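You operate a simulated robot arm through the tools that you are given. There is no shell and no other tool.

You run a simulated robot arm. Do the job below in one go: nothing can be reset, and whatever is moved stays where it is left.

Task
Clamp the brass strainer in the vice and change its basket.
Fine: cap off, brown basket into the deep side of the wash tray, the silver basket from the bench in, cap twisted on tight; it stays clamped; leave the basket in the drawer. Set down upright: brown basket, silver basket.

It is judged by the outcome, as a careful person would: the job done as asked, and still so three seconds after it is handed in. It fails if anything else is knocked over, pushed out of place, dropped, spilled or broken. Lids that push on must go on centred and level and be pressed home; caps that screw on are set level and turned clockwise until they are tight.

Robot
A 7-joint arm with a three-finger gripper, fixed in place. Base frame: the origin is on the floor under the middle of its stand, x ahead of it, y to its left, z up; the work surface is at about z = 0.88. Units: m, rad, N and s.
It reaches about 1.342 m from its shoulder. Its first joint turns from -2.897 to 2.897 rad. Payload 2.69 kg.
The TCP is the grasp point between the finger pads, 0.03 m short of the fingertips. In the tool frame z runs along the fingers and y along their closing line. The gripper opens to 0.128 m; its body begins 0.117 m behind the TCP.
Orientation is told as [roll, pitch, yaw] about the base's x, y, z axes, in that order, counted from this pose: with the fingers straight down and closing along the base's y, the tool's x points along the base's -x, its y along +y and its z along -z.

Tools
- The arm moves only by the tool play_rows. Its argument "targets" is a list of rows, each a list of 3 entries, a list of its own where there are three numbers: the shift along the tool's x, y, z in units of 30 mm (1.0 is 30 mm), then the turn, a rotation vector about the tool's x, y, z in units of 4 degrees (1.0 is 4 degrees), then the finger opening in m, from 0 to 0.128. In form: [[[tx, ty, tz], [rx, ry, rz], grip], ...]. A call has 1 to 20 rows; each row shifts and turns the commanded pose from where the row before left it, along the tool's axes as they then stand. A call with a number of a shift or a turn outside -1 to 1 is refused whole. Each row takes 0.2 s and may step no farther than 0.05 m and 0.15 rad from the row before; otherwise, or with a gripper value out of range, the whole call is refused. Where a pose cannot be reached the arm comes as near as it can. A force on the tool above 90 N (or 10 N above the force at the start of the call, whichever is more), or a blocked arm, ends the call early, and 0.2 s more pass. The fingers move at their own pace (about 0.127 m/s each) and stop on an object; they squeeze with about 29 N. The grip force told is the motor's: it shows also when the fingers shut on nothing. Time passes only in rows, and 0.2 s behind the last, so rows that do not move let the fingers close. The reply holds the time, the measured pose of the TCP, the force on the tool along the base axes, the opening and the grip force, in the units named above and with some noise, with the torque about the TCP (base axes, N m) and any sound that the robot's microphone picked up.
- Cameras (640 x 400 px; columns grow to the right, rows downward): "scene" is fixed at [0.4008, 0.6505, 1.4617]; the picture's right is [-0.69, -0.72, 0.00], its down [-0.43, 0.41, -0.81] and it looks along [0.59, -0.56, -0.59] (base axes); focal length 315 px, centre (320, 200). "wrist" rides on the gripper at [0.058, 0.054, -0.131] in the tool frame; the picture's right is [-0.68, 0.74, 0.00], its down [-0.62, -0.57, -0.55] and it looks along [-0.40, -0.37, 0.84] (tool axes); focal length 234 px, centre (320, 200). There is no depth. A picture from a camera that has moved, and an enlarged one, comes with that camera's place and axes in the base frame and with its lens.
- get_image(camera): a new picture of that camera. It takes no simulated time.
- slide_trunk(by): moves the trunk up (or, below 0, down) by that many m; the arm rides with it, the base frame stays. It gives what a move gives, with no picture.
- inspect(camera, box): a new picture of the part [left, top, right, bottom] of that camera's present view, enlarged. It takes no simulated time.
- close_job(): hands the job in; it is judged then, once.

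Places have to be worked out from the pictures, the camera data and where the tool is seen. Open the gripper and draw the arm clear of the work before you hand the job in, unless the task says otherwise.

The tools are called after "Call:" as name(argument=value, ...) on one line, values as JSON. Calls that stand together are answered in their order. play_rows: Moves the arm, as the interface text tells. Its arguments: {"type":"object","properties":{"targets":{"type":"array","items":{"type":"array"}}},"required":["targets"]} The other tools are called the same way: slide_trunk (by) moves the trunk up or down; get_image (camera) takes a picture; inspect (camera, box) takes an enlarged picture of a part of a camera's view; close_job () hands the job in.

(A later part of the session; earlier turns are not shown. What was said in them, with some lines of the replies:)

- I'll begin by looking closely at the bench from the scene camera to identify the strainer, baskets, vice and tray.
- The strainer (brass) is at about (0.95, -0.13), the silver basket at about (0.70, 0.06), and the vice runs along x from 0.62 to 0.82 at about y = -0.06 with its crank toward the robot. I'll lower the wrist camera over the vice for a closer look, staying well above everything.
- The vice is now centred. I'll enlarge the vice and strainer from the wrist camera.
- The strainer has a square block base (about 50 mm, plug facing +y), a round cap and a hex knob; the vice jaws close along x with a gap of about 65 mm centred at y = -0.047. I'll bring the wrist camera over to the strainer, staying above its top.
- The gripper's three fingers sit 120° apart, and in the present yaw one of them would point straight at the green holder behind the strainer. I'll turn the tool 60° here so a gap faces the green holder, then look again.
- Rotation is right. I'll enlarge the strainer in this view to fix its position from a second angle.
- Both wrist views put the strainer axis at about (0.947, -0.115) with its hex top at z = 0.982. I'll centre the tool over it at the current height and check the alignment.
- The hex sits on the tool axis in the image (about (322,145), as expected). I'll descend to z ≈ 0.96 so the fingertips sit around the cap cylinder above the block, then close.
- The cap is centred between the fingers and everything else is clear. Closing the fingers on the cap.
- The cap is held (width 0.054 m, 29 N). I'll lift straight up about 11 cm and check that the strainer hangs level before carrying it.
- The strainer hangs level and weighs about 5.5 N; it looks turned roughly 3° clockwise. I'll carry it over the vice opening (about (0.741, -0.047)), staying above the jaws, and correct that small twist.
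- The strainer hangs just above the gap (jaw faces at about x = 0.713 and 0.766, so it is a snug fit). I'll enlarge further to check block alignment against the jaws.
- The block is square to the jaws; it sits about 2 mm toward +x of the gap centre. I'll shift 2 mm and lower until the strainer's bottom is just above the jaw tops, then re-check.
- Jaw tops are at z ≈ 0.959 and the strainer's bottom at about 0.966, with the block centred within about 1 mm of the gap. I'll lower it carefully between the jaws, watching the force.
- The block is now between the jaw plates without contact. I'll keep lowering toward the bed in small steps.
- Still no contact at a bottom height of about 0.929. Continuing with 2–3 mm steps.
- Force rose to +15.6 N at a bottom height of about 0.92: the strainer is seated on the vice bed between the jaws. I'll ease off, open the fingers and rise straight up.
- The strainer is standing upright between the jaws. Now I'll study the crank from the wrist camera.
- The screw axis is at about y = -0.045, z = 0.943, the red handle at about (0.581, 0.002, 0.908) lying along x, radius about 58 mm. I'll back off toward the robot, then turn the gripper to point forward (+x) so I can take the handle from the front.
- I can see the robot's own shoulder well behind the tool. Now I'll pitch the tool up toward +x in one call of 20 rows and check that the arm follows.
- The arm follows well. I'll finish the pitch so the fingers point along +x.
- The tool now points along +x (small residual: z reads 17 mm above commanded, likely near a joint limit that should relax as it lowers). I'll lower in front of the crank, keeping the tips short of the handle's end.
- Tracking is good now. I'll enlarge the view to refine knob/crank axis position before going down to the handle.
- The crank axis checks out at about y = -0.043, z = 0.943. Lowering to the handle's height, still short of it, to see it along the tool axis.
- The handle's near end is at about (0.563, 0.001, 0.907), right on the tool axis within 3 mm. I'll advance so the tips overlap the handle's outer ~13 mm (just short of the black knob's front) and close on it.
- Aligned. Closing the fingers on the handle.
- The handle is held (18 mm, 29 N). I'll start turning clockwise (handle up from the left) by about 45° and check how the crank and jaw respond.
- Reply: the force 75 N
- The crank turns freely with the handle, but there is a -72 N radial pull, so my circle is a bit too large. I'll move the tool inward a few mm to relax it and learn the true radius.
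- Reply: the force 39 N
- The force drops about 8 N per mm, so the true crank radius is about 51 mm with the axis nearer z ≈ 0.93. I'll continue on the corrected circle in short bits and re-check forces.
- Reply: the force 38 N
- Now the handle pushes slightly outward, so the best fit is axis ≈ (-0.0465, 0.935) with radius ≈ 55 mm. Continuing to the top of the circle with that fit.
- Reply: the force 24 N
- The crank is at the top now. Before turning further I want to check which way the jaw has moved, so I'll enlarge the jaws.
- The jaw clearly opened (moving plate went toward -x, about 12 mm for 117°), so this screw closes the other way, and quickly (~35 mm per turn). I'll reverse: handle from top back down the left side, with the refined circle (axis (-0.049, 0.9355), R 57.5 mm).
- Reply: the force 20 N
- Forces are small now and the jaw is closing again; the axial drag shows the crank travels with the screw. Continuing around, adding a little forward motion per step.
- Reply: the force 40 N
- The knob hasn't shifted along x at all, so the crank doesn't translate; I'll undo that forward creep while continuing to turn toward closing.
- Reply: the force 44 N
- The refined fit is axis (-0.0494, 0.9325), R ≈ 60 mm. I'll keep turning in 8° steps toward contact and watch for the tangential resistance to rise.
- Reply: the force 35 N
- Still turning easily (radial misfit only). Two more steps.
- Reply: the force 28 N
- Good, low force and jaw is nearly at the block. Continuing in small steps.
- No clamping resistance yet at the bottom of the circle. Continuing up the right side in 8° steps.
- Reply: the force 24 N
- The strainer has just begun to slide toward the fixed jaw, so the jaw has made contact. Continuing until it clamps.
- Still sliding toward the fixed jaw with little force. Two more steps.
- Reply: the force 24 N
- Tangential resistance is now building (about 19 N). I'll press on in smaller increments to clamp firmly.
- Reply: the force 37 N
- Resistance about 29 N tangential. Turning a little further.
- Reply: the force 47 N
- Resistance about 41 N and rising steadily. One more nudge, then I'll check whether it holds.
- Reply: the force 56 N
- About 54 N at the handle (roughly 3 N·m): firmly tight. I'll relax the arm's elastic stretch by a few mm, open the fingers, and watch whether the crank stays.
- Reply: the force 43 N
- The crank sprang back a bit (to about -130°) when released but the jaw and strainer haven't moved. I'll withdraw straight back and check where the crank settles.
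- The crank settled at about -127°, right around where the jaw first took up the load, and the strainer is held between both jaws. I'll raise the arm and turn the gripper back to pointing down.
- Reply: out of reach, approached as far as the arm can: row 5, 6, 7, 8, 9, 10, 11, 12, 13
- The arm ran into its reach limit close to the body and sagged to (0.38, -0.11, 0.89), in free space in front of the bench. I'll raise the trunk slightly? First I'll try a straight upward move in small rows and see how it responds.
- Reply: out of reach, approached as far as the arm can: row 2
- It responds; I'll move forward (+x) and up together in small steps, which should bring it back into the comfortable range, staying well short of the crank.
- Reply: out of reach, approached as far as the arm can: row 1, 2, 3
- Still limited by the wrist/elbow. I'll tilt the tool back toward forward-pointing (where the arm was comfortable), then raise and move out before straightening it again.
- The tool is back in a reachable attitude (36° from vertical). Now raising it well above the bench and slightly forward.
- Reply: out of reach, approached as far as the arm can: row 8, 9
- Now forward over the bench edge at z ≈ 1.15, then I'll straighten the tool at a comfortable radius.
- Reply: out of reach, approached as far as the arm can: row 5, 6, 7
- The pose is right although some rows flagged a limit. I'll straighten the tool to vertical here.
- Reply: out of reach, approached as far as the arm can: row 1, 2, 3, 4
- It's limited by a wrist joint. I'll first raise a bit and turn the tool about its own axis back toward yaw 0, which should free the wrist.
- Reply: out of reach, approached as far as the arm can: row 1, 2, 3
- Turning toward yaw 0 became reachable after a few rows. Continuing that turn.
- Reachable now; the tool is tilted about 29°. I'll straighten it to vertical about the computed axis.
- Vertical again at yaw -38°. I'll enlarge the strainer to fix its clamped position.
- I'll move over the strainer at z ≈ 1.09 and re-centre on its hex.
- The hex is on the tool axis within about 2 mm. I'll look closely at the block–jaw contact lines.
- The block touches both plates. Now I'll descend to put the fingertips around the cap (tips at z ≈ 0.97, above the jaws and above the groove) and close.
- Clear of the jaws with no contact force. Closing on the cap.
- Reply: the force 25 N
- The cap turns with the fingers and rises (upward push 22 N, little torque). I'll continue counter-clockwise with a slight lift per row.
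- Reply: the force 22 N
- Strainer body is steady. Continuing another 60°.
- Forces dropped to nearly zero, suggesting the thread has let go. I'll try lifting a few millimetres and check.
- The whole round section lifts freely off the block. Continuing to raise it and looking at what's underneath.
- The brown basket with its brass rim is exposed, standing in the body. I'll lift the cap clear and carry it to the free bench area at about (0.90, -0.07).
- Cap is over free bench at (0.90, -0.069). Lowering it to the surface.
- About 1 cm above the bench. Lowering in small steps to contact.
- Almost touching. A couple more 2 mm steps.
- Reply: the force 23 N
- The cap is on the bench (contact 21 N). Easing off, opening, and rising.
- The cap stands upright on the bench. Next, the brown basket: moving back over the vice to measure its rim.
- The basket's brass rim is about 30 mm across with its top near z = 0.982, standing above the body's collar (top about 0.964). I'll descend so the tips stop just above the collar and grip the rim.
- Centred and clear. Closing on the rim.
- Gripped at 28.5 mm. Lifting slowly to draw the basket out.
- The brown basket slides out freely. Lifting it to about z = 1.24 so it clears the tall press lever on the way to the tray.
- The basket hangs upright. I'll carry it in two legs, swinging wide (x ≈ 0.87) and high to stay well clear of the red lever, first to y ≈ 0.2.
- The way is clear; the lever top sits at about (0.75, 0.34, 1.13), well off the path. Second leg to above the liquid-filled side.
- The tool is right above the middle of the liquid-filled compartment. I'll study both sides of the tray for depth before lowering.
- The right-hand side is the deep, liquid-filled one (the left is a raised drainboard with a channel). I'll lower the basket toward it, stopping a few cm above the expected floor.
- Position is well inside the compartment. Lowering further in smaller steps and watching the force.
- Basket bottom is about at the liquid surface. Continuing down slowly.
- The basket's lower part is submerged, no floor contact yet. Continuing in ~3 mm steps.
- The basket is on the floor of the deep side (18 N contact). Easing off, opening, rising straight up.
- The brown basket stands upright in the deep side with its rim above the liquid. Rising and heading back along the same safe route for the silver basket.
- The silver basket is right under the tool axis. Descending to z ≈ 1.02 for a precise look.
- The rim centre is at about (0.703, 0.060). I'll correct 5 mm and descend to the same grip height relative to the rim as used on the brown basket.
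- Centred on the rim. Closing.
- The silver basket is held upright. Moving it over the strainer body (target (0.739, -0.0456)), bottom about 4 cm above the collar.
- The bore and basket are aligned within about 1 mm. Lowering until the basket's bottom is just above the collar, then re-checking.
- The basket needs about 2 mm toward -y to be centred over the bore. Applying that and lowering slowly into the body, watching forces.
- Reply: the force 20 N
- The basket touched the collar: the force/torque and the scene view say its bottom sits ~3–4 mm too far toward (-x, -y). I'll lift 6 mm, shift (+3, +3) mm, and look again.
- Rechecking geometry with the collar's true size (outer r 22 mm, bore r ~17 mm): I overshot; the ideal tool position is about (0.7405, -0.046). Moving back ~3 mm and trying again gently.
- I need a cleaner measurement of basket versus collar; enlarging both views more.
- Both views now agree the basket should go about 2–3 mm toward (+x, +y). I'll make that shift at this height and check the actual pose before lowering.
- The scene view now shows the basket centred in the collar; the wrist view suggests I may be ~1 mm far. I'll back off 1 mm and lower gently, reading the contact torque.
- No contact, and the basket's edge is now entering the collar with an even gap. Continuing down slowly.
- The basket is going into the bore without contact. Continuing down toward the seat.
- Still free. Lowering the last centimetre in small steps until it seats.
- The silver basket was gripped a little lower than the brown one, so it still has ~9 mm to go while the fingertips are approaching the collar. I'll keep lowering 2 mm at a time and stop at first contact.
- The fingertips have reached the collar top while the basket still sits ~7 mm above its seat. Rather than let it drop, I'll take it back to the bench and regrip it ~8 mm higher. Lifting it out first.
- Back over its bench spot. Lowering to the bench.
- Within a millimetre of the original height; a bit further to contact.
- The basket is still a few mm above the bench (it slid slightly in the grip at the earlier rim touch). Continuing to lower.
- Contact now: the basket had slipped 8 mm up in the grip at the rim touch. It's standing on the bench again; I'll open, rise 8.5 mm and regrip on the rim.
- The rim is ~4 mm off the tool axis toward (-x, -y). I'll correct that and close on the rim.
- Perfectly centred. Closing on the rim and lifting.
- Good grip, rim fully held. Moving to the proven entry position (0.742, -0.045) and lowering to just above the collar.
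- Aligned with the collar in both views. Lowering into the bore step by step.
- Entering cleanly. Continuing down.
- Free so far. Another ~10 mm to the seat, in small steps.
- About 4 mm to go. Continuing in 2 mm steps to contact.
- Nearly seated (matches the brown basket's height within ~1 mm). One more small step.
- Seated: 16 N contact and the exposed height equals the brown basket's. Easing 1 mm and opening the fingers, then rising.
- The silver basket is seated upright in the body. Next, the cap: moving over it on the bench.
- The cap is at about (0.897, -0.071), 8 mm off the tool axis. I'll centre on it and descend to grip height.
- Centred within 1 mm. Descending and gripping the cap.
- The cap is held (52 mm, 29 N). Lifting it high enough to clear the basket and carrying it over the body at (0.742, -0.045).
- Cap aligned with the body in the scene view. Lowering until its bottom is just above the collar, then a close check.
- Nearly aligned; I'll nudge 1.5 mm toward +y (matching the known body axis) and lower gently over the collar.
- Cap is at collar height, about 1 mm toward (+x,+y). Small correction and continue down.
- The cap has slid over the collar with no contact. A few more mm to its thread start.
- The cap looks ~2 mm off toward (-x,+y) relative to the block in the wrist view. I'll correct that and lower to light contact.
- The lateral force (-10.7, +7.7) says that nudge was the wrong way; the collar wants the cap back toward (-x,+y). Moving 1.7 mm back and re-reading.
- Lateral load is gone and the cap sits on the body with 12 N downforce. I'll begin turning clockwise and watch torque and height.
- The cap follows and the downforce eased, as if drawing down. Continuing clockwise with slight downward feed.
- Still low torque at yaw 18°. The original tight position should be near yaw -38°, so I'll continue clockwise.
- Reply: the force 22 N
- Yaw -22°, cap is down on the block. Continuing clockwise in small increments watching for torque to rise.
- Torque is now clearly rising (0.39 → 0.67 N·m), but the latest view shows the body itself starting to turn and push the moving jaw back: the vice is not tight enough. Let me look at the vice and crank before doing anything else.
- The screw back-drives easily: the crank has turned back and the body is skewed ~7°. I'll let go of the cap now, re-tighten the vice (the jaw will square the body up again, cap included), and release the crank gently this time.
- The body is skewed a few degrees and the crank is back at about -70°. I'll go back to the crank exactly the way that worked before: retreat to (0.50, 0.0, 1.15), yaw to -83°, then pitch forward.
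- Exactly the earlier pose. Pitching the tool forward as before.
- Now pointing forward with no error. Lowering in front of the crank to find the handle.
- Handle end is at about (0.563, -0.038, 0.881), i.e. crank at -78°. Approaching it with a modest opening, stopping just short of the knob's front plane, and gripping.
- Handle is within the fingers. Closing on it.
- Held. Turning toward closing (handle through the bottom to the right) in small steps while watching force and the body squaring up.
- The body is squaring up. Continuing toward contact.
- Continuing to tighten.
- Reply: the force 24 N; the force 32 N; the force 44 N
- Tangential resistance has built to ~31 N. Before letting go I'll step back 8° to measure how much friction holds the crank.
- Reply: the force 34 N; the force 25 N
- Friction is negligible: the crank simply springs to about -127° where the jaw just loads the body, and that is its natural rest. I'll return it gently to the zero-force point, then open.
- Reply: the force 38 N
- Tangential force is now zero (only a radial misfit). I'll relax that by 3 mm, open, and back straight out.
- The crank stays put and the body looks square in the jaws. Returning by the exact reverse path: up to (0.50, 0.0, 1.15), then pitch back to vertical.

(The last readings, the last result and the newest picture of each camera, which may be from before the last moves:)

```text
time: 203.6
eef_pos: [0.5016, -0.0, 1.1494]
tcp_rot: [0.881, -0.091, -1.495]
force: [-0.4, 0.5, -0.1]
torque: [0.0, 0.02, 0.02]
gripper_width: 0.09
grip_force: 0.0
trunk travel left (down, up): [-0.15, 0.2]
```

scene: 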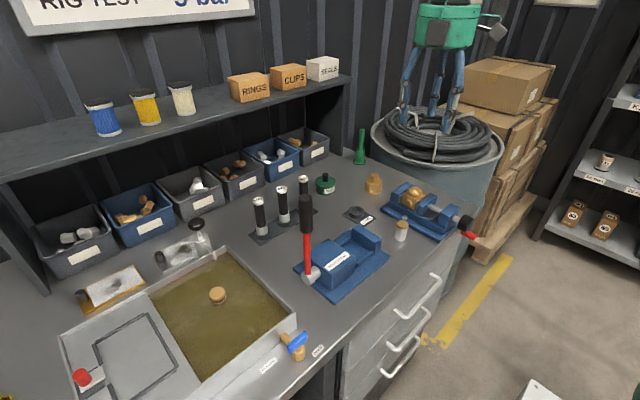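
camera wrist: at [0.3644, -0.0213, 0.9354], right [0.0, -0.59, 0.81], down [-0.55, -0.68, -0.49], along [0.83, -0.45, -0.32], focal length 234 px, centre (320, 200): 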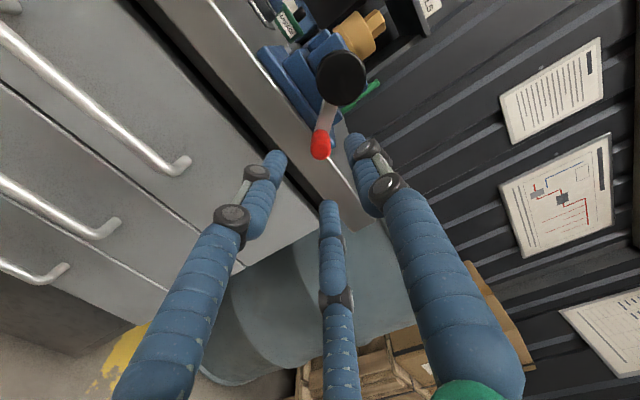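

Reverse path is working. Continuing in smaller batches to catch any reach limit early.

Call:
play_rows(targets=[[[0, 0, 0], [0.971, 0.119, 0], 0.09], [[0, 0, 0], [0.971, 0.119, 0], 0.09], [[0, 0, 0], [0.971, 0.119, 0], 0.09], [[0, 0, 0], [0.971, 0.119, 0], 0.09]])

Call:
play_rows(targets=[[[0, 0, 0], [0.971, 0.119, 0], 0.09], [[0, 0, 0], [0.971, 0.119, 0], 0.09], [[0, 0, 0], [0.971, 0.119, 0], 0.09]])

```text
time: 204.6
eef_pos: [0.5009, 0.0013, 1.1507]
tcp_rot: [0.608, -0.063, -1.471]
force: [0.2, -0.2, -0.2]
torque: [-0.03, 0.02, 0.02]
gripper_width: 0.09
grip_force: 0.0
trunk travel left (down, up): [-0.15, 0.2]
```

```text
time: 205.4
eef_pos: [0.5017, -0.0004, 1.1512]
tcp_rot: [0.404, -0.043, -1.458]
force: [-0.6, 0.1, -0.3]
torque: [-0.03, -0.02, -0.04]
gripper_width: 0.09
grip_force: 0.1
trunk travel left (down, up): [-0.15, 0.2]
```

Good. Finishing the last 23°.

Call:
play_rows(targets=[[[0, 0, 0], [0.971, 0.119, 0], 0.09], [[0, 0, 0], [0.971, 0.119, 0], 0.09], [[0, 0, 0], [0.971, 0.119, 0], 0.09], [[0, 0, 0], [0.971, 0.119, 0], 0.09], [[0, 0, 0], [0.971, 0.119, 0], 0.09], [[0, 0, 0], [0.971, 0.119, 0], 0.09], [[0, 0, 0], [0, 0, 0], 0.09]])

```text
time: 207.0
eef_pos: [0.5015, 0.0004, 1.1497]
tcp_rot: [-0.003, 0.007, -1.451]
force: [0.3, -0.2, 0.4]
torque: [-0.01, -0.02, 0.03]
gripper_width: 0.0902
grip_force: 0.0
trunk travel left (down, up): [-0.15, 0.2]
```

Vertical at yaw -83°. Turning back to about yaw -19° to leave clockwise travel, then moving over the strainer.

Call:
play_rows(targets=[[[0, 0, 0], [0, 0, -1], 0.09], [[0, 0, 0], [0, 0, -1], 0.09], [[0, 0, 0], [0, 0, -1], 0.09], [[0, 0, 0], [0, 0, -1], 0.09], [[0, 0, 0], [0, 0, -1], 0.09], [[0, 0, 0], [0, 0, -1], 0.09], [[0, 0, 0], [0, 0, -1], 0.09], [[0, 0, 0], [0, 0, -1], 0.09], [[0, 0, 0], [0, 0, -1], 0.09], [[0, 0, 0], [0, 0, -1], 0.09], [[0, 0, 0], [0, 0, -1], 0.09], [[0, 0, 0], [0, 0, -1], 0.09], [[0, 0, 0], [0, 0, -1], 0.09], [[0, 0, 0], [0, 0, -1], 0.09], [[0, 0, 0], [0, 0, -1], 0.09], [[0, 0, 0], [0, 0, -1], 0.09]])

Call:
play_rows(targets=[[[-0.897, 0.131, 0.185], [0, 0, 0], 0.09], [[-0.897, 0.131, 0.185], [0, 0, 0], 0.09], [[-0.897, 0.131, 0.185], [0, 0, 0], 0.09], [[-0.897, 0.131, 0.185], [0, 0, 0], 0.09], [[-0.897, 0.131, 0.185], [0, 0, 0], 0.09], [[-0.897, 0.131, 0.185], [0, 0, 0], 0.09], [[-0.897, 0.131, 0.185], [0, 0, 0], 0.09], [[-0.897, 0.131, 0.185], [0, 0, 0], 0.09], [[-0.897, 0.131, 0.185], [0, 0, 0], 0.09], [[0, 0, 0], [0, 0, 0], 0.09]])

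Call:
get_image(camera="wrist")

Call:
inspect(camera="wrist", box=[220, 60, 400, 200])

Call:
inspect(camera="scene", box=[390, 160, 470, 230])

```text
time: 210.4
eef_pos: [0.5022, 0.0014, 1.1506]
tcp_rot: [0.003, 0.003, -0.333]
force: [-0.5, 0.2, 0.4]
torque: [-0.01, 0.01, -0.01]
gripper_width: 0.0904
grip_force: 0.1
trunk travel left (down, up): [-0.15, 0.2]
```

```text
time: 212.6
eef_pos: [0.7401, -0.0448, 1.1001]
tcp_rot: [0.003, 0.005, -0.334]
force: [-0.5, -0.1, -0.4]
torque: [0.01, -0.01, 0.02]
gripper_width: 0.09
grip_force: 0.0
trunk travel left (down, up): [-0.15, 0.2]
```

```text
taken
camera wrist: at [0.7034, 0.0236, 1.2327], right [0.88, 0.47, 0.0], down [0.4, -0.74, 0.54], along [0.26, -0.48, -0.84], focal length 234 px, centre (320, 200)
```

wrist: 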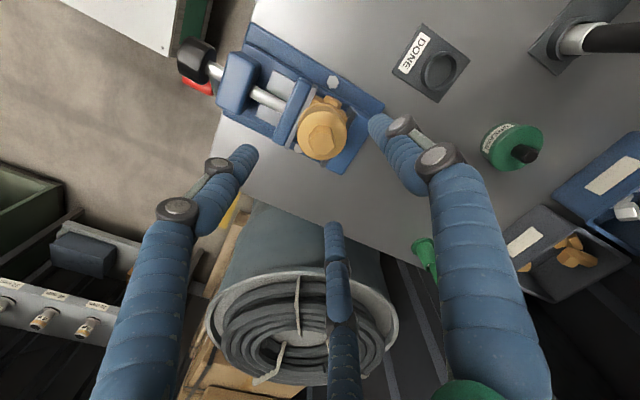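

```text
2.86 times, centred on (310, 130) of wrist
camera zoom: at [0.7034, 0.0236, 1.2327], right [0.88, 0.47, 0.0], down [0.4, -0.74, 0.54], along [0.26, -0.48, -0.84], focal length 669 px, centre (349, 400)
```

zoom: 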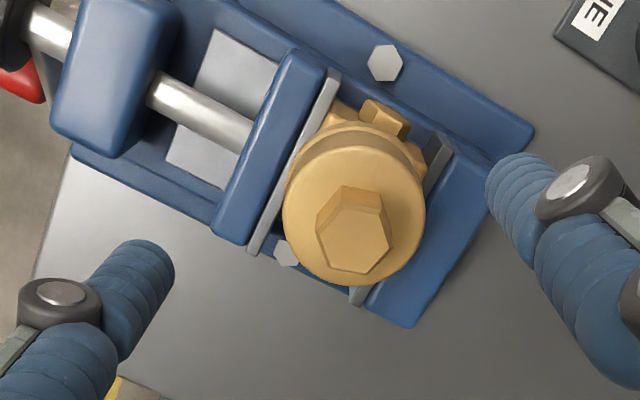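

```text
5.71 times, centred on (430, 195) of scene
camera zoom: at [0.4008, 0.6505, 1.4617], right [-0.69, -0.72, 0.0], down [-0.43, 0.41, -0.81], along [0.59, -0.56, -0.59], focal length 1798 px, centre (-309, 229)
```

zoom: 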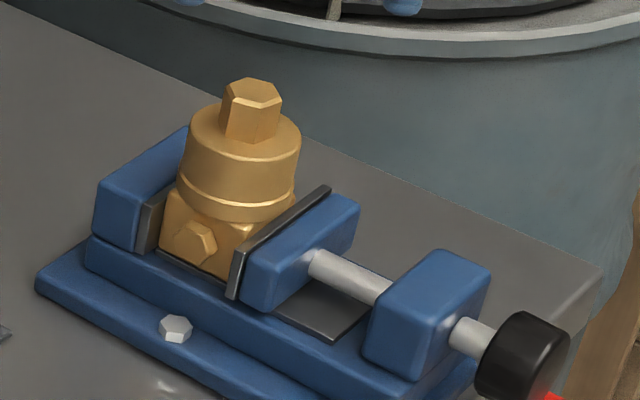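

Let me check closely that the block sits flush against both jaw plates.

Call:
inspect(camera="wrist", box=[280, 70, 370, 140])

Call:
inspect(camera="scene", box=[400, 185, 440, 215])

```text
5.71 times, centred on (325, 105) of wrist
camera zoom: at [0.7034, 0.0236, 1.2327], right [0.88, 0.47, 0.0], down [0.4, -0.74, 0.54], along [0.26, -0.48, -0.84], focal length 1338 px, centre (291, 743)
```

zoom: 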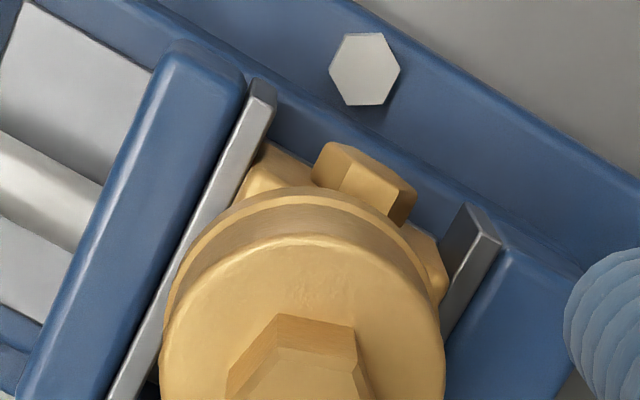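

```text
13.33 times, centred on (420, 200) of scene
camera zoom: at [0.4008, 0.6505, 1.4617], right [-0.69, -0.72, 0.0], down [-0.43, 0.41, -0.81], along [0.59, -0.56, -0.59], focal length 4196 px, centre (-1013, 200)
```

zoom: 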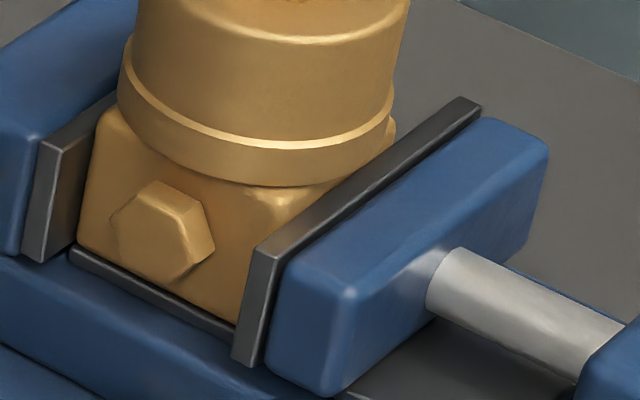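

The body is square and flush in the jaws. Now I'll regrip the cap to confirm it is tight: centre on it and descend.

Call:
play_rows(targets=[[[-0.052, 0.053, 0.9], [0, 0, 0], 0.09], [[0, 0, 0.9], [0, 0, 0], 0.09], [[0, 0, 0.9], [0, 0, 0], 0.09], [[0, 0, 0.55], [0, 0, 0], 0.09], [[0, 0, 0], [0, 0, 0], 0.09]])

Call:
inspect(camera="wrist", box=[230, 90, 410, 240])

```text
time: 213.8
eef_pos: [0.7442, -0.0432, 1.0022]
tcp_rot: [0.002, 0.004, -0.335]
force: [-0.7, 0.5, -0.1]
torque: [-0.06, 0.04, -0.01]
gripper_width: 0.0899
grip_force: 0.1
trunk travel left (down, up): [-0.15, 0.2]
```

```text
2.67 times, centred on (320, 165) of wrist
camera zoom: at [0.7061, 0.0243, 1.1348], right [0.88, 0.48, 0.0], down [0.4, -0.74, 0.54], along [0.26, -0.48, -0.84], focal length 624 px, centre (320, 293)
```

zoom: 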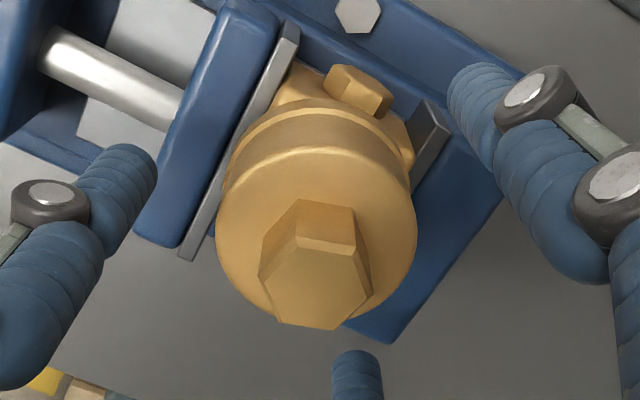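

Fingers are around the cap, clear of the jaws. Closing, then turning clockwise 4° at a time with readings.

Call:
play_rows(targets=[[[0, 0, 0], [0, 0, 0], 0.03], [[0, 0, 0], [0, 0, 0], 0.03], [[0, 0, 0], [0, 0, 0], 0.03]])

Call:
play_rows(targets=[[[0, 0, 0], [0, 0, 0.5], 0.03], [[0, 0, 0], [0, 0, 0.5], 0.03], [[0, 0, 0], [0, 0, 0], 0.03]])

Call:
inspect(camera="scene", box=[390, 160, 470, 230])

```text
time: 214.6
eef_pos: [0.7426, -0.0428, 1.0024]
tcp_rot: [0.003, 0.006, -0.334]
force: [-9.0, 5.1, 2.8]
torque: [0.24, 0.28, -0.01]
gripper_width: 0.0528
grip_force: 29.0
trunk travel left (down, up): [-0.15, 0.2]
```

```text
time: 215.4
eef_pos: [0.7433, -0.0425, 1.001]
tcp_rot: [0.003, 0.005, -0.402]
force: [-14.8, 4.3, -0.3]
torque: [0.08, 0.5, 0.43]
gripper_width: 0.0524
grip_force: 29.1
trunk travel left (down, up): [-0.15, 0.2]
```

```text
5.71 times, centred on (430, 195) of scene
camera zoom: at [0.4008, 0.6505, 1.4617], right [-0.69, -0.72, 0.0], down [-0.43, 0.41, -0.81], along [0.59, -0.56, -0.59], focal length 1798 px, centre (-309, 229)
```

zoom: 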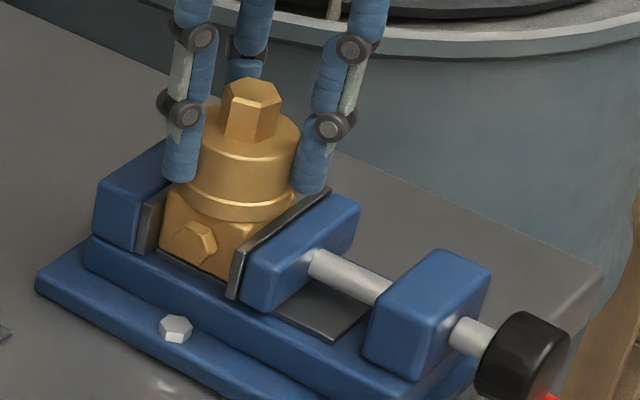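

Torque jumps to 0.43 N·m within 4° and the body holds: the cap is tight. I'll add just 2° more and make sure the body still doesn't skew.

Call:
play_rows(targets=[[[0, 0, 0], [0, 0, 0.5], 0.03], [[0, 0, 0], [0, 0, 0], 0.03]])

Call:
inspect(camera="scene", box=[400, 175, 450, 215])

```text
time: 216.0
eef_pos: [0.7421, -0.0429, 1.0018]
tcp_rot: [0.004, 0.004, -0.438]
force: [-15.0, 8.7, 0.4]
torque: [0.31, 0.51, 0.49]
gripper_width: 0.0519
grip_force: 28.8
trunk travel left (down, up): [-0.15, 0.2]
```

```text
10.00 times, centred on (425, 195) of scene
camera zoom: at [0.4008, 0.6505, 1.4617], right [-0.69, -0.72, 0.0], down [-0.43, 0.41, -0.81], along [0.59, -0.56, -0.59], focal length 3147 px, centre (-730, 250)
```

zoom: 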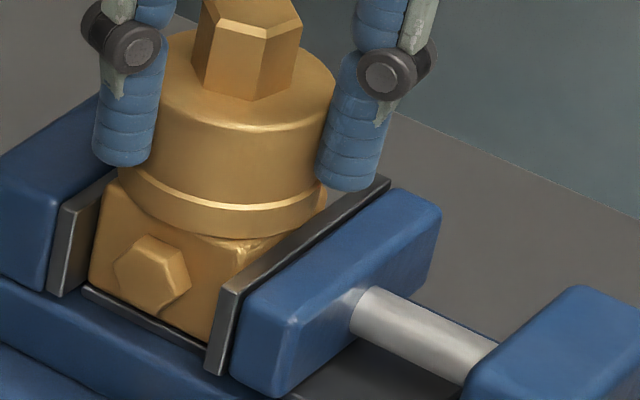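

0.49 N·m, tight, body still seated. Unloading slightly, opening and rising, then checking that everything stays.

Call:
play_rows(targets=[[[0, 0, 0], [0, 0, -0.3], 0.03], [[0, 0, 0], [0, 0, 0], 0.09], [[0, 0, 0], [0, 0, 0], 0.09], [[0, 0, -0.4], [0, 0, 0], 0.09], [[0, 0, -0.9], [0, 0, 0], 0.09], [[0, 0, -0.9], [0, 0, 0], 0.09], [[0, 0, -0.9], [0, 0, 0], 0.09], [[0, 0, 0], [0, 0, 0], 0.09]])

Call:
inspect(camera="scene", box=[400, 175, 450, 215])

Call:
inspect(camera="wrist", box=[280, 70, 370, 140])

Call:
inspect(camera="scene", box=[380, 160, 490, 260])

```text
time: 217.8
eef_pos: [0.7451, -0.0442, 1.0928]
tcp_rot: [0.003, 0.004, -0.417]
force: [0.0, -0.2, 0.2]
torque: [-0.01, -0.02, 0.03]
gripper_width: 0.09
grip_force: 0.1
trunk travel left (down, up): [-0.15, 0.2]
```

```text
10.00 times, centred on (425, 195) of scene
camera zoom: at [0.4008, 0.6505, 1.4617], right [-0.69, -0.72, 0.0], down [-0.43, 0.41, -0.81], along [0.59, -0.56, -0.59], focal length 3147 px, centre (-730, 250)
```

zoom: 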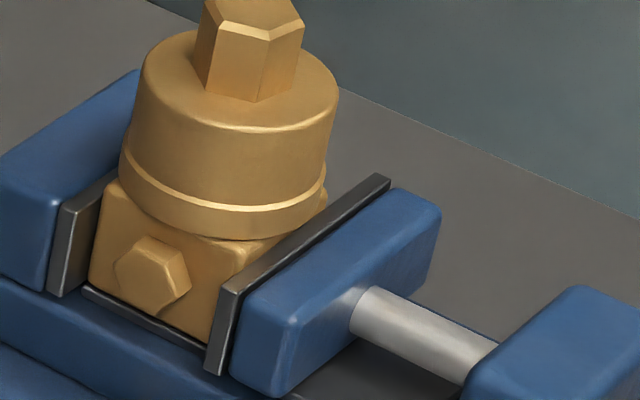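

```text
5.71 times, centred on (325, 105) of wrist
camera zoom: at [0.7125, 0.0271, 1.2258], right [0.92, 0.4, 0.0], down [0.34, -0.77, 0.54], along [0.22, -0.5, -0.84], focal length 1338 px, centre (291, 743)
```

zoom: 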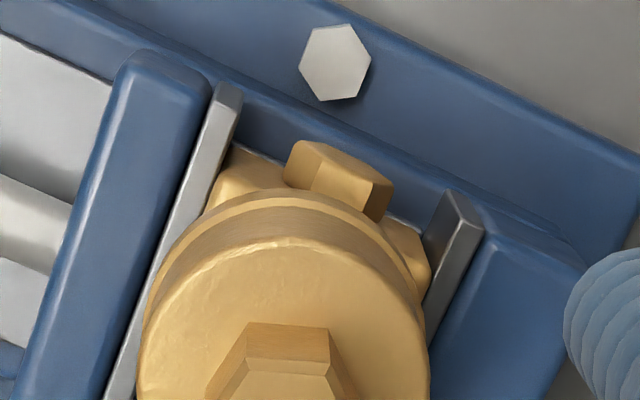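

```text
4.00 times, centred on (435, 210) of scene
camera zoom: at [0.4008, 0.6505, 1.4617], right [-0.69, -0.72, 0.0], down [-0.43, 0.41, -0.81], along [0.59, -0.56, -0.59], focal length 1259 px, centre (-140, 160)
```

zoom: 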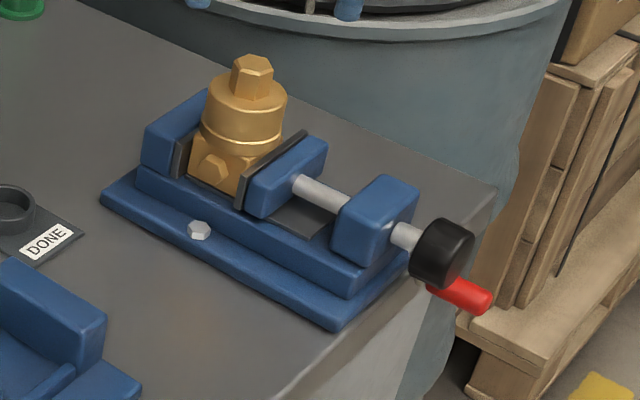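

Everything stays put. To confirm the cap is fully home I'll take the same enlarged scene view as when the strainer was first clamped with its original tight cap.

Call:
inspect(camera="scene", box=[395, 165, 445, 215])

Call:
get_image(camera="scene")

```text
8.00 times, centred on (420, 190) of scene
camera zoom: at [0.4008, 0.6505, 1.4617], right [-0.69, -0.72, 0.0], down [-0.43, 0.41, -0.81], along [0.59, -0.56, -0.59], focal length 2517 px, centre (-480, 280)
```

zoom: 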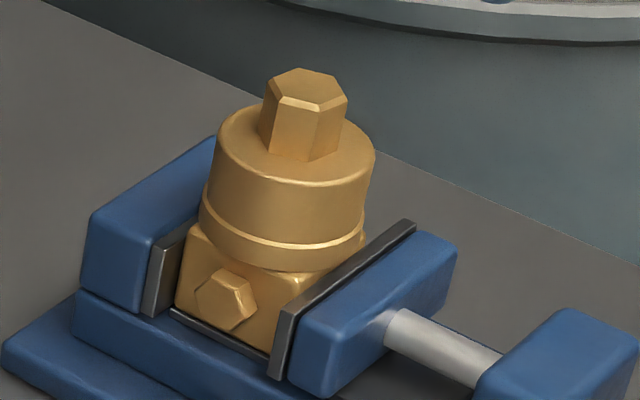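

```text
taken
```

scene: 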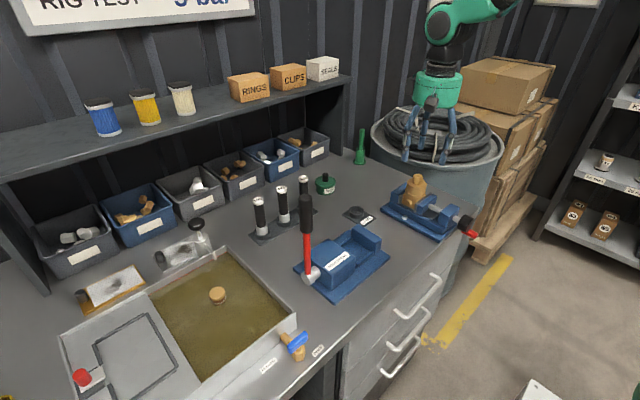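

The cap sits at exactly its original height and the brown basket is undisturbed. The cap check nudged the crank back a few degrees, so I'll snug the vice once more as the last step. Retreating to the crank approach pose.

Call:
play_rows(targets=[[[0.896, -0.207, -0.204], [0, 0, 0], 0.06], [[0.896, -0.207, -0.204], [0, 0, 0], 0.06], [[0.896, -0.207, -0.204], [0, 0, 0], 0.06], [[0.896, -0.207, -0.204], [0, 0, 0], 0.06], [[0.896, -0.207, -0.204], [0, 0, 0], 0.06], [[0.896, -0.207, -0.204], [0, 0, 0], 0.06], [[0.896, -0.207, -0.204], [0, 0, 0], 0.06], [[0.896, -0.207, -0.204], [0, 0, 0], 0.06], [[0.896, -0.207, -0.204], [0, 0, 0], 0.06]])

Call:
play_rows(targets=[[[0, 0, 0], [0, 0, 0.985], 0.06], [[0, 0, 0], [0, 0, 0.985], 0.06], [[0, 0, 0], [0, 0, 0.985], 0.06], [[0, 0, 0], [0, 0, 0.985], 0.06], [[0, 0, 0], [0, 0, 0.985], 0.06], [[0, 0, 0], [0, 0, 0.985], 0.06], [[0, 0, 0], [0, 0, 0.985], 0.06], [[0, 0, 0], [0, 0, 0.985], 0.06], [[0, 0, 0], [0, 0, 0.985], 0.06], [[0, 0, 0], [0, 0, 0.985], 0.06], [[0, 0, 0], [0, 0, 0.985], 0.06], [[0, 0, 0], [0, 0, 0.985], 0.06], [[0, 0, 0], [0, 0, 0.985], 0.06], [[0, 0, 0], [0, 0, 0.985], 0.06], [[0, 0, 0], [0, 0, 0.985], 0.06]])

```text
time: 219.8
eef_pos: [0.5004, 0.0003, 1.1509]
tcp_rot: [0.004, 0.003, -0.416]
force: [0.0, -0.1, -0.6]
torque: [0.01, 0.05, 0.0]
gripper_width: 0.0601
grip_force: 0.0
trunk travel left (down, up): [-0.15, 0.2]
```

```text
time: 223.0
eef_pos: [0.4994, 0.0018, 1.1521]
tcp_rot: [-0.002, 0.005, -1.45]
force: [0.7, 0.1, -0.9]
torque: [-0.01, -0.04, 0.01]
gripper_width: 0.0601
grip_force: 0.1
trunk travel left (down, up): [-0.15, 0.2]
```

Same pose as before. Pitching forward again.

Call:
play_rows(targets=[[[0, 0, 0], [-0.971, -0.119, 0], 0.06], [[0, 0, 0], [-0.971, -0.119, 0], 0.06], [[0, 0, 0], [-0.971, -0.119, 0], 0.06], [[0, 0, 0], [-0.971, -0.119, 0], 0.06], [[0, 0, 0], [-0.971, -0.119, 0], 0.06], [[0, 0, 0], [-0.971, -0.119, 0], 0.06], [[0, 0, 0], [-0.971, -0.119, 0], 0.06], [[0, 0, 0], [-0.971, -0.119, 0], 0.06], [[0, 0, 0], [-0.971, -0.119, 0], 0.06], [[0, 0, 0], [-0.971, -0.119, 0], 0.06], [[0, 0, 0], [-0.971, -0.119, 0], 0.06], [[0, 0, 0], [-0.971, -0.119, 0], 0.06], [[0, 0, 0], [-0.971, -0.119, 0], 0.06], [[0, 0, 0], [-0.971, -0.119, 0], 0.06], [[0, 0, 0], [-0.971, -0.119, 0], 0.06], [[0, 0, 0], [-0.971, -0.119, 0], 0.06], [[0, 0, 0], [-0.971, -0.119, 0], 0.06], [[0, 0, 0], [-0.971, -0.119, 0], 0.06]])

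Call:
play_rows(targets=[[[0, 0, 0], [-0.971, -0.119, 0], 0.06], [[0, 0, 0], [-0.971, -0.119, 0], 0.06], [[0, 0, 0], [-0.971, -0.119, 0], 0.06], [[0, 0, 0], [-0.971, -0.119, 0], 0.06], [[0, 0, 0], [-0.971, -0.119, 0], 0.06], [[0, 0, 0], [0, 0, 0], 0.06]])

```text
time: 226.8
eef_pos: [0.4986, 0.0017, 1.1513]
tcp_rot: [1.224, -0.109, -1.529]
force: [-0.3, 0.0, 0.6]
torque: [0.0, 0.02, -0.03]
gripper_width: 0.0601
grip_force: 0.1
trunk travel left (down, up): [-0.15, 0.2]
```

```text
time: 228.2
eef_pos: [0.5004, 0.0018, 1.151]
tcp_rot: [1.569, -0.118, -1.571]
force: [-0.4, 0.0, 0.1]
torque: [0.01, -0.02, 0.02]
gripper_width: 0.0599
grip_force: 0.0
trunk travel left (down, up): [-0.15, 0.2]
```

Lowering in front of the handle.

Call:
play_rows(targets=[[[-0.165, -0.897, -0.017], [0, 0, 0], 0.06], [[-0.165, -0.897, -0.017], [0, 0, 0], 0.06], [[-0.165, -0.897, -0.017], [0, 0, 0], 0.06], [[-0.165, -0.897, -0.017], [0, 0, 0], 0.06], [[-0.165, -0.897, -0.017], [0, 0, 0], 0.06], [[-0.165, -0.897, -0.017], [0, 0, 0], 0.06], [[-0.165, -0.897, -0.017], [0, 0, 0], 0.06], [[-0.165, -0.897, -0.017], [0, 0, 0], 0.06], [[-0.165, -0.897, -0.017], [0, 0, 0], 0.06], [[-0.165, -0.897, -0.017], [0, 0, 0], 0.06], [[0, 0, 0], [0, 0, 0], 0.06]])

Call:
get_image(camera="wrist")

Call:
inspect(camera="wrist", box=[230, 90, 410, 230])

```text
time: 230.6
eef_pos: [0.493, -0.0773, 0.8885]
tcp_rot: [1.566, -0.12, -1.572]
force: [0.2, -0.3, -0.7]
torque: [-0.01, -0.02, 0.02]
gripper_width: 0.06
grip_force: 0.0
trunk travel left (down, up): [-0.15, 0.2]
```

```text
taken
camera wrist: at [0.3618, -0.0143, 0.9363], right [0.0, -0.59, 0.81], down [-0.55, -0.68, -0.49], along [0.83, -0.44, -0.32], focal length 234 px, centre (320, 200)
```

wrist: 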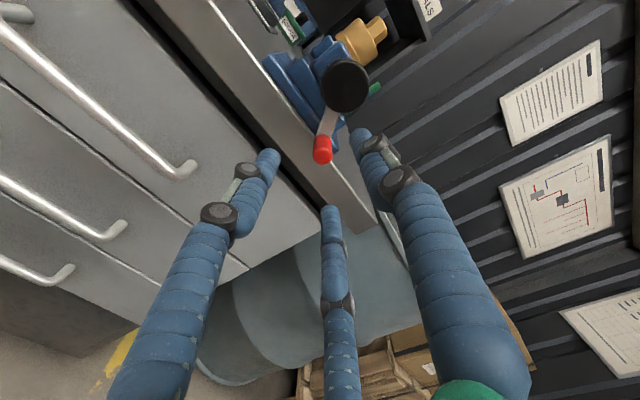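

```text
2.86 times, centred on (320, 160) of wrist
camera zoom: at [0.3618, -0.0143, 0.9363], right [0.0, -0.59, 0.81], down [-0.55, -0.68, -0.49], along [0.83, -0.44, -0.32], focal length 669 px, centre (320, 314)
```

zoom: 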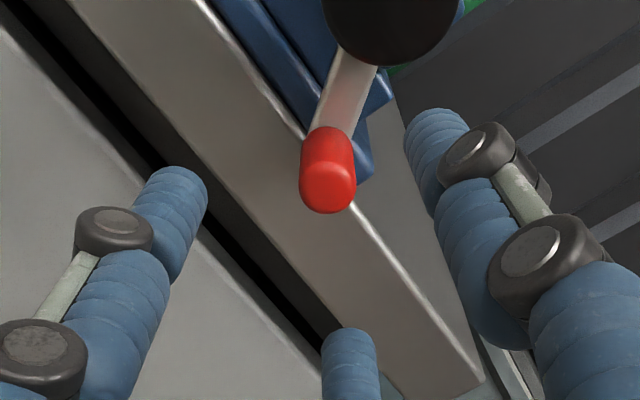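

The crank is still at about -128°, i.e. snug. Since I'm here I'll give it one gentle squeeze to square everything: approach and grip the handle.

Call:
play_rows(targets=[[[-0.152, 0.008, 0.3], [0, 0, 0], 0.045], [[0, 0, 0.5], [0, 0, 0], 0.045], [[0, 0, 0.5], [0, 0, 0], 0.045], [[0, 0, 0.4], [0, 0, 0], 0.045], [[0, 0, 0], [0, 0, 0], 0.045]])

Call:
inspect(camera="wrist", box=[220, 90, 420, 250])

```text
time: 231.8
eef_pos: [0.5441, -0.0837, 0.8901]
tcp_rot: [1.567, -0.118, -1.57]
force: [0.2, 0.5, 0.0]
torque: [0.01, -0.02, 0.01]
gripper_width: 0.0452
grip_force: 0.0
trunk travel left (down, up): [-0.15, 0.2]
```

```text
2.50 times, centred on (320, 170) of wrist
camera zoom: at [0.4131, -0.0201, 0.9385], right [0.0, -0.58, 0.81], down [-0.55, -0.68, -0.49], along [0.83, -0.44, -0.32], focal length 585 px, centre (320, 275)
```

zoom: 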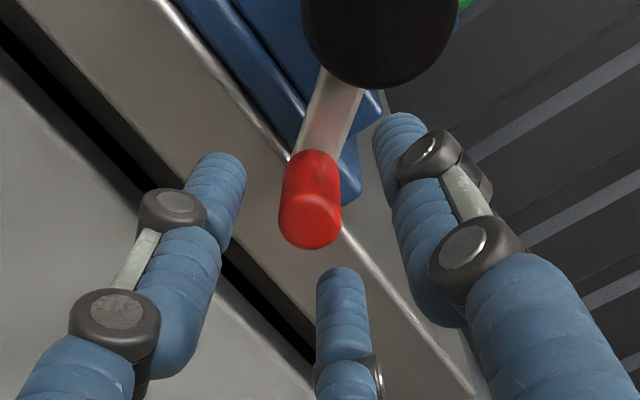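

Aligned. Gripping, then a gentle squeeze of about 12° and back to zero force.

Call:
play_rows(targets=[[[0, 0, 0], [0, 0, 0], 0.0], [[0, 0, 0], [0, 0, 0], 0.0], [[0, 0, 0], [0, 0, 0], 0.0]])

Call:
play_rows(targets=[[[-0.22, 0.15, 0], [0, 0, 0], 0.0], [[0, 0, 0], [0, 0, 0], 0.0]])

Call:
play_rows(targets=[[[-0.2, 0.18, 0], [0, 0, 0], 0.0], [[0, 0, 0], [0, 0, 0], 0.0]])

Call:
inspect(camera="scene", box=[395, 165, 445, 215])

```text
time: 232.6
eef_pos: [0.5437, -0.0845, 0.8884]
tcp_rot: [1.566, -0.119, -1.572]
force: [4.8, -20.4, -27.8]
torque: [0.01, 0.66, -0.87]
gripper_width: 0.0178
grip_force: 43.2
trunk travel left (down, up): [-0.15, 0.2]
```

```text
time: 233.2
eef_pos: [0.5435, -0.0908, 0.8938]
tcp_rot: [1.563, -0.118, -1.57]
force: [2.5, -24.8, -41.3]
torque: [-0.01, 1.29, -0.49]
gripper_width: 0.0177
grip_force: 42.9
trunk travel left (down, up): [-0.15, 0.2]
```

```text
time: 233.8
eef_pos: [0.5446, -0.0959, 0.8999]
tcp_rot: [1.563, -0.117, -1.57]
force: [-7.9, -23.9, -47.5]
torque: [-0.05, 1.4, -0.62]
gripper_width: 0.0176
grip_force: 42.8
trunk travel left (down, up): [-0.15, 0.2]
```

```text
8.00 times, centred on (420, 190) of scene
camera zoom: at [0.4008, 0.6505, 1.4617], right [-0.69, -0.72, 0.0], down [-0.43, 0.41, -0.81], along [0.59, -0.56, -0.59], focal length 2517 px, centre (-480, 280)
```

zoom: 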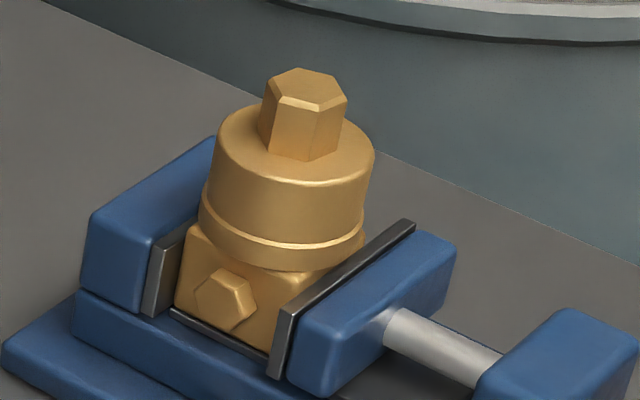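

The squeeze produced no movement at all: jaw and body were already flush. Returning the handle to its rest point, opening, and backing away.

Call:
play_rows(targets=[[[0.2, -0.18, 0], [0, 0, 0], 0.0], [[0.18, -0.125, 0], [0, 0, 0], 0.0], [[0, 0, 0], [0, 0, 0], 0.0]])

Call:
play_rows(targets=[[[0, -0.06, 0], [0, 0, 0], 0.0], [[0, 0, 0], [0, 0, 0], 0.0], [[0, 0, 0], [0, 0, 0], 0.045], [[0, 0, 0], [0, 0, 0], 0.05], [[0, 0, -0.4], [0, 0, 0], 0.05], [[0, 0, -0.6], [0, 0, 0], 0.05], [[0, 0, -0.6], [0, 0, 0], 0.05], [[0, 0, 0], [0, 0, 0], 0.05]])

Call:
inspect(camera="scene", box=[380, 160, 500, 260])

Call:
get_image(camera="wrist")

```text
time: 234.6
eef_pos: [0.5442, -0.0871, 0.8892]
tcp_rot: [1.562, -0.115, -1.572]
force: [-29.2, -34.4, -44.6]
torque: [-0.03, 1.18, -1.03]
gripper_width: 0.0176
grip_force: 43.3
trunk travel left (down, up): [-0.15, 0.2]
```

```text
time: 236.4
eef_pos: [0.4966, -0.0841, 0.8898]
tcp_rot: [1.567, -0.118, -1.571]
force: [-0.4, -0.5, 0.5]
torque: [0.02, 0.0, 0.03]
gripper_width: 0.0503
grip_force: 0.0
trunk travel left (down, up): [-0.15, 0.2]
```

```text
4.00 times, centred on (440, 210) of scene
camera zoom: at [0.4008, 0.6505, 1.4617], right [-0.69, -0.72, 0.0], down [-0.43, 0.41, -0.81], along [0.59, -0.56, -0.59], focal length 1259 px, centre (-160, 160)
```

zoom: 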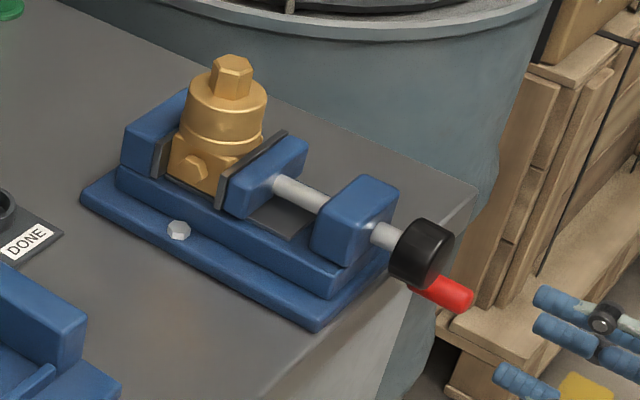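

```text
taken
camera wrist: at [0.3658, -0.0206, 0.9383], right [0.0, -0.58, 0.81], down [-0.55, -0.68, -0.49], along [0.84, -0.45, -0.32], focal length 234 px, centre (320, 200)
```

wrist: 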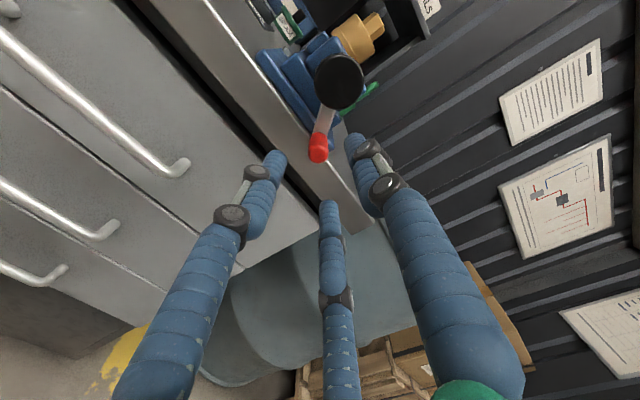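

The vice stays snug. Raising the arm clear with the gripper open, then a last overall check.

Call:
play_rows(targets=[[[0.184, 0.906, 0.013], [0, 0, 0], 0.09], [[0.184, 0.906, 0.013], [0, 0, 0], 0.09], [[0.184, 0.906, 0.013], [0, 0, 0], 0.09], [[0.184, 0.906, 0.013], [0, 0, 0], 0.09], [[0.184, 0.906, 0.013], [0, 0, 0], 0.09], [[0.184, 0.906, 0.013], [0, 0, 0], 0.09], [[0.184, 0.906, 0.013], [0, 0, 0], 0.09], [[0.184, 0.906, 0.013], [0, 0, 0], 0.1], [[0.184, 0.906, 0.013], [0, 0, 0], 0.1], [[0.184, 0.906, 0.013], [0, 0, 0], 0.1], [[0, 0, 0], [0, 0, 0], 0.1], [[0, 0, 0], [0, 0, 0], 0.1], [[0, 0, 0], [0, 0, 0], 0.1], [[0, 0, 0], [0, 0, 0], 0.1], [[0, 0, 0], [0, 0, 0], 0.1]])

Call:
get_image(camera="scene")

Call:
inspect(camera="scene", box=[380, 150, 500, 260])

Call:
inspect(camera="scene", box=[130, 230, 310, 340])

```text
time: 239.6
eef_pos: [0.5013, 0.0004, 1.1531]
tcp_rot: [1.566, -0.118, -1.572]
force: [-0.9, -0.2, -0.1]
torque: [0.03, -0.03, -0.03]
gripper_width: 0.1001
grip_force: 0.1
trunk travel left (down, up): [-0.15, 0.2]
```

```text
taken
```

scene: 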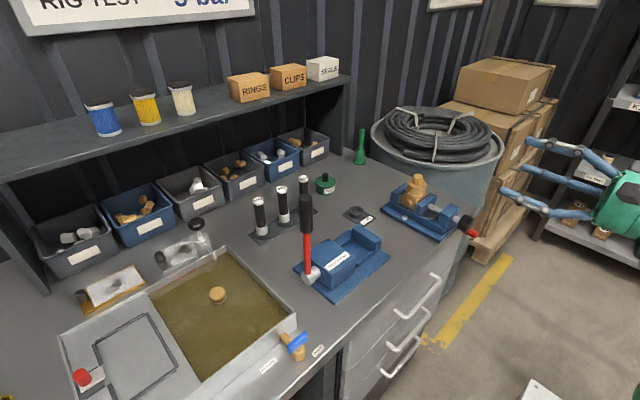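

```text
3.64 times, centred on (440, 205) of scene
camera zoom: at [0.4008, 0.6505, 1.4617], right [-0.69, -0.72, 0.0], down [-0.43, 0.41, -0.81], along [0.59, -0.56, -0.59], focal length 1144 px, centre (-116, 182)
```

zoom: 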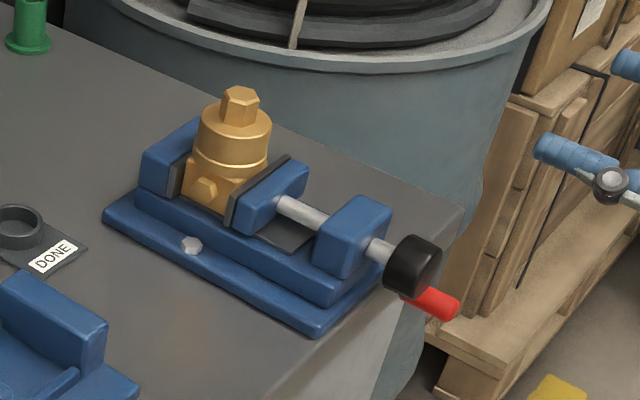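

```text
3.56 times, centred on (220, 285) of scene
camera zoom: at [0.4008, 0.6505, 1.4617], right [-0.69, -0.72, 0.0], down [-0.43, 0.41, -0.81], along [0.59, -0.56, -0.59], focal length 1119 px, centre (676, -102)
```

zoom: 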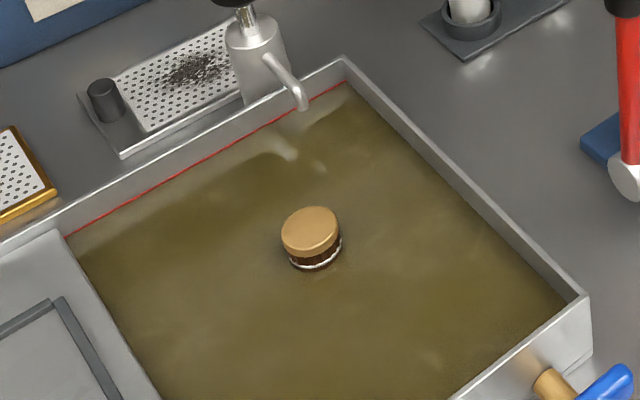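

The strainer is clamped and square in the vice, its cap tight with the silver basket inside. The brown basket stands upright in the deep side of the tray, nothing else has moved, and the open gripper is clear of the work. Handing the job in.

Call:
close_job()

```text
The job is handed in.
```

I changed the strainer's basket and handed the job in, but the vice does not grip hard.

- **Strainer:** It is upright and square between the vice jaws. The screw turns back almost freely, so the jaws hold it snugly rather than tightly. While I was tightening the cap, the body twisted about 7° and pushed the jaw open. I closed the vice again, which squared it up, though it now sits about 6 mm further along the jaws. It stayed put when I rechecked the cap, and again when I gave the vice a last squeeze.
- **Cap:** It is on level, at its original height. Turning it clockwise meets firm resistance (about 0.5 N·m), with the body holding.
- **Brown basket:** It is upright on the floor of the liquid-filled side, with its rim above the liquid. I took that as the deep side, because the other side is a raised board.
- **Silver basket:** It is seated in the body under the cap. On the first try it caught the body's collar and slid in the grip, so I set it back on the bench and regripped it before fitting it.
- **Everything else:** I left the basket in the drawer alone and nothing else was disturbed. The gripper is open and clear of the bench.
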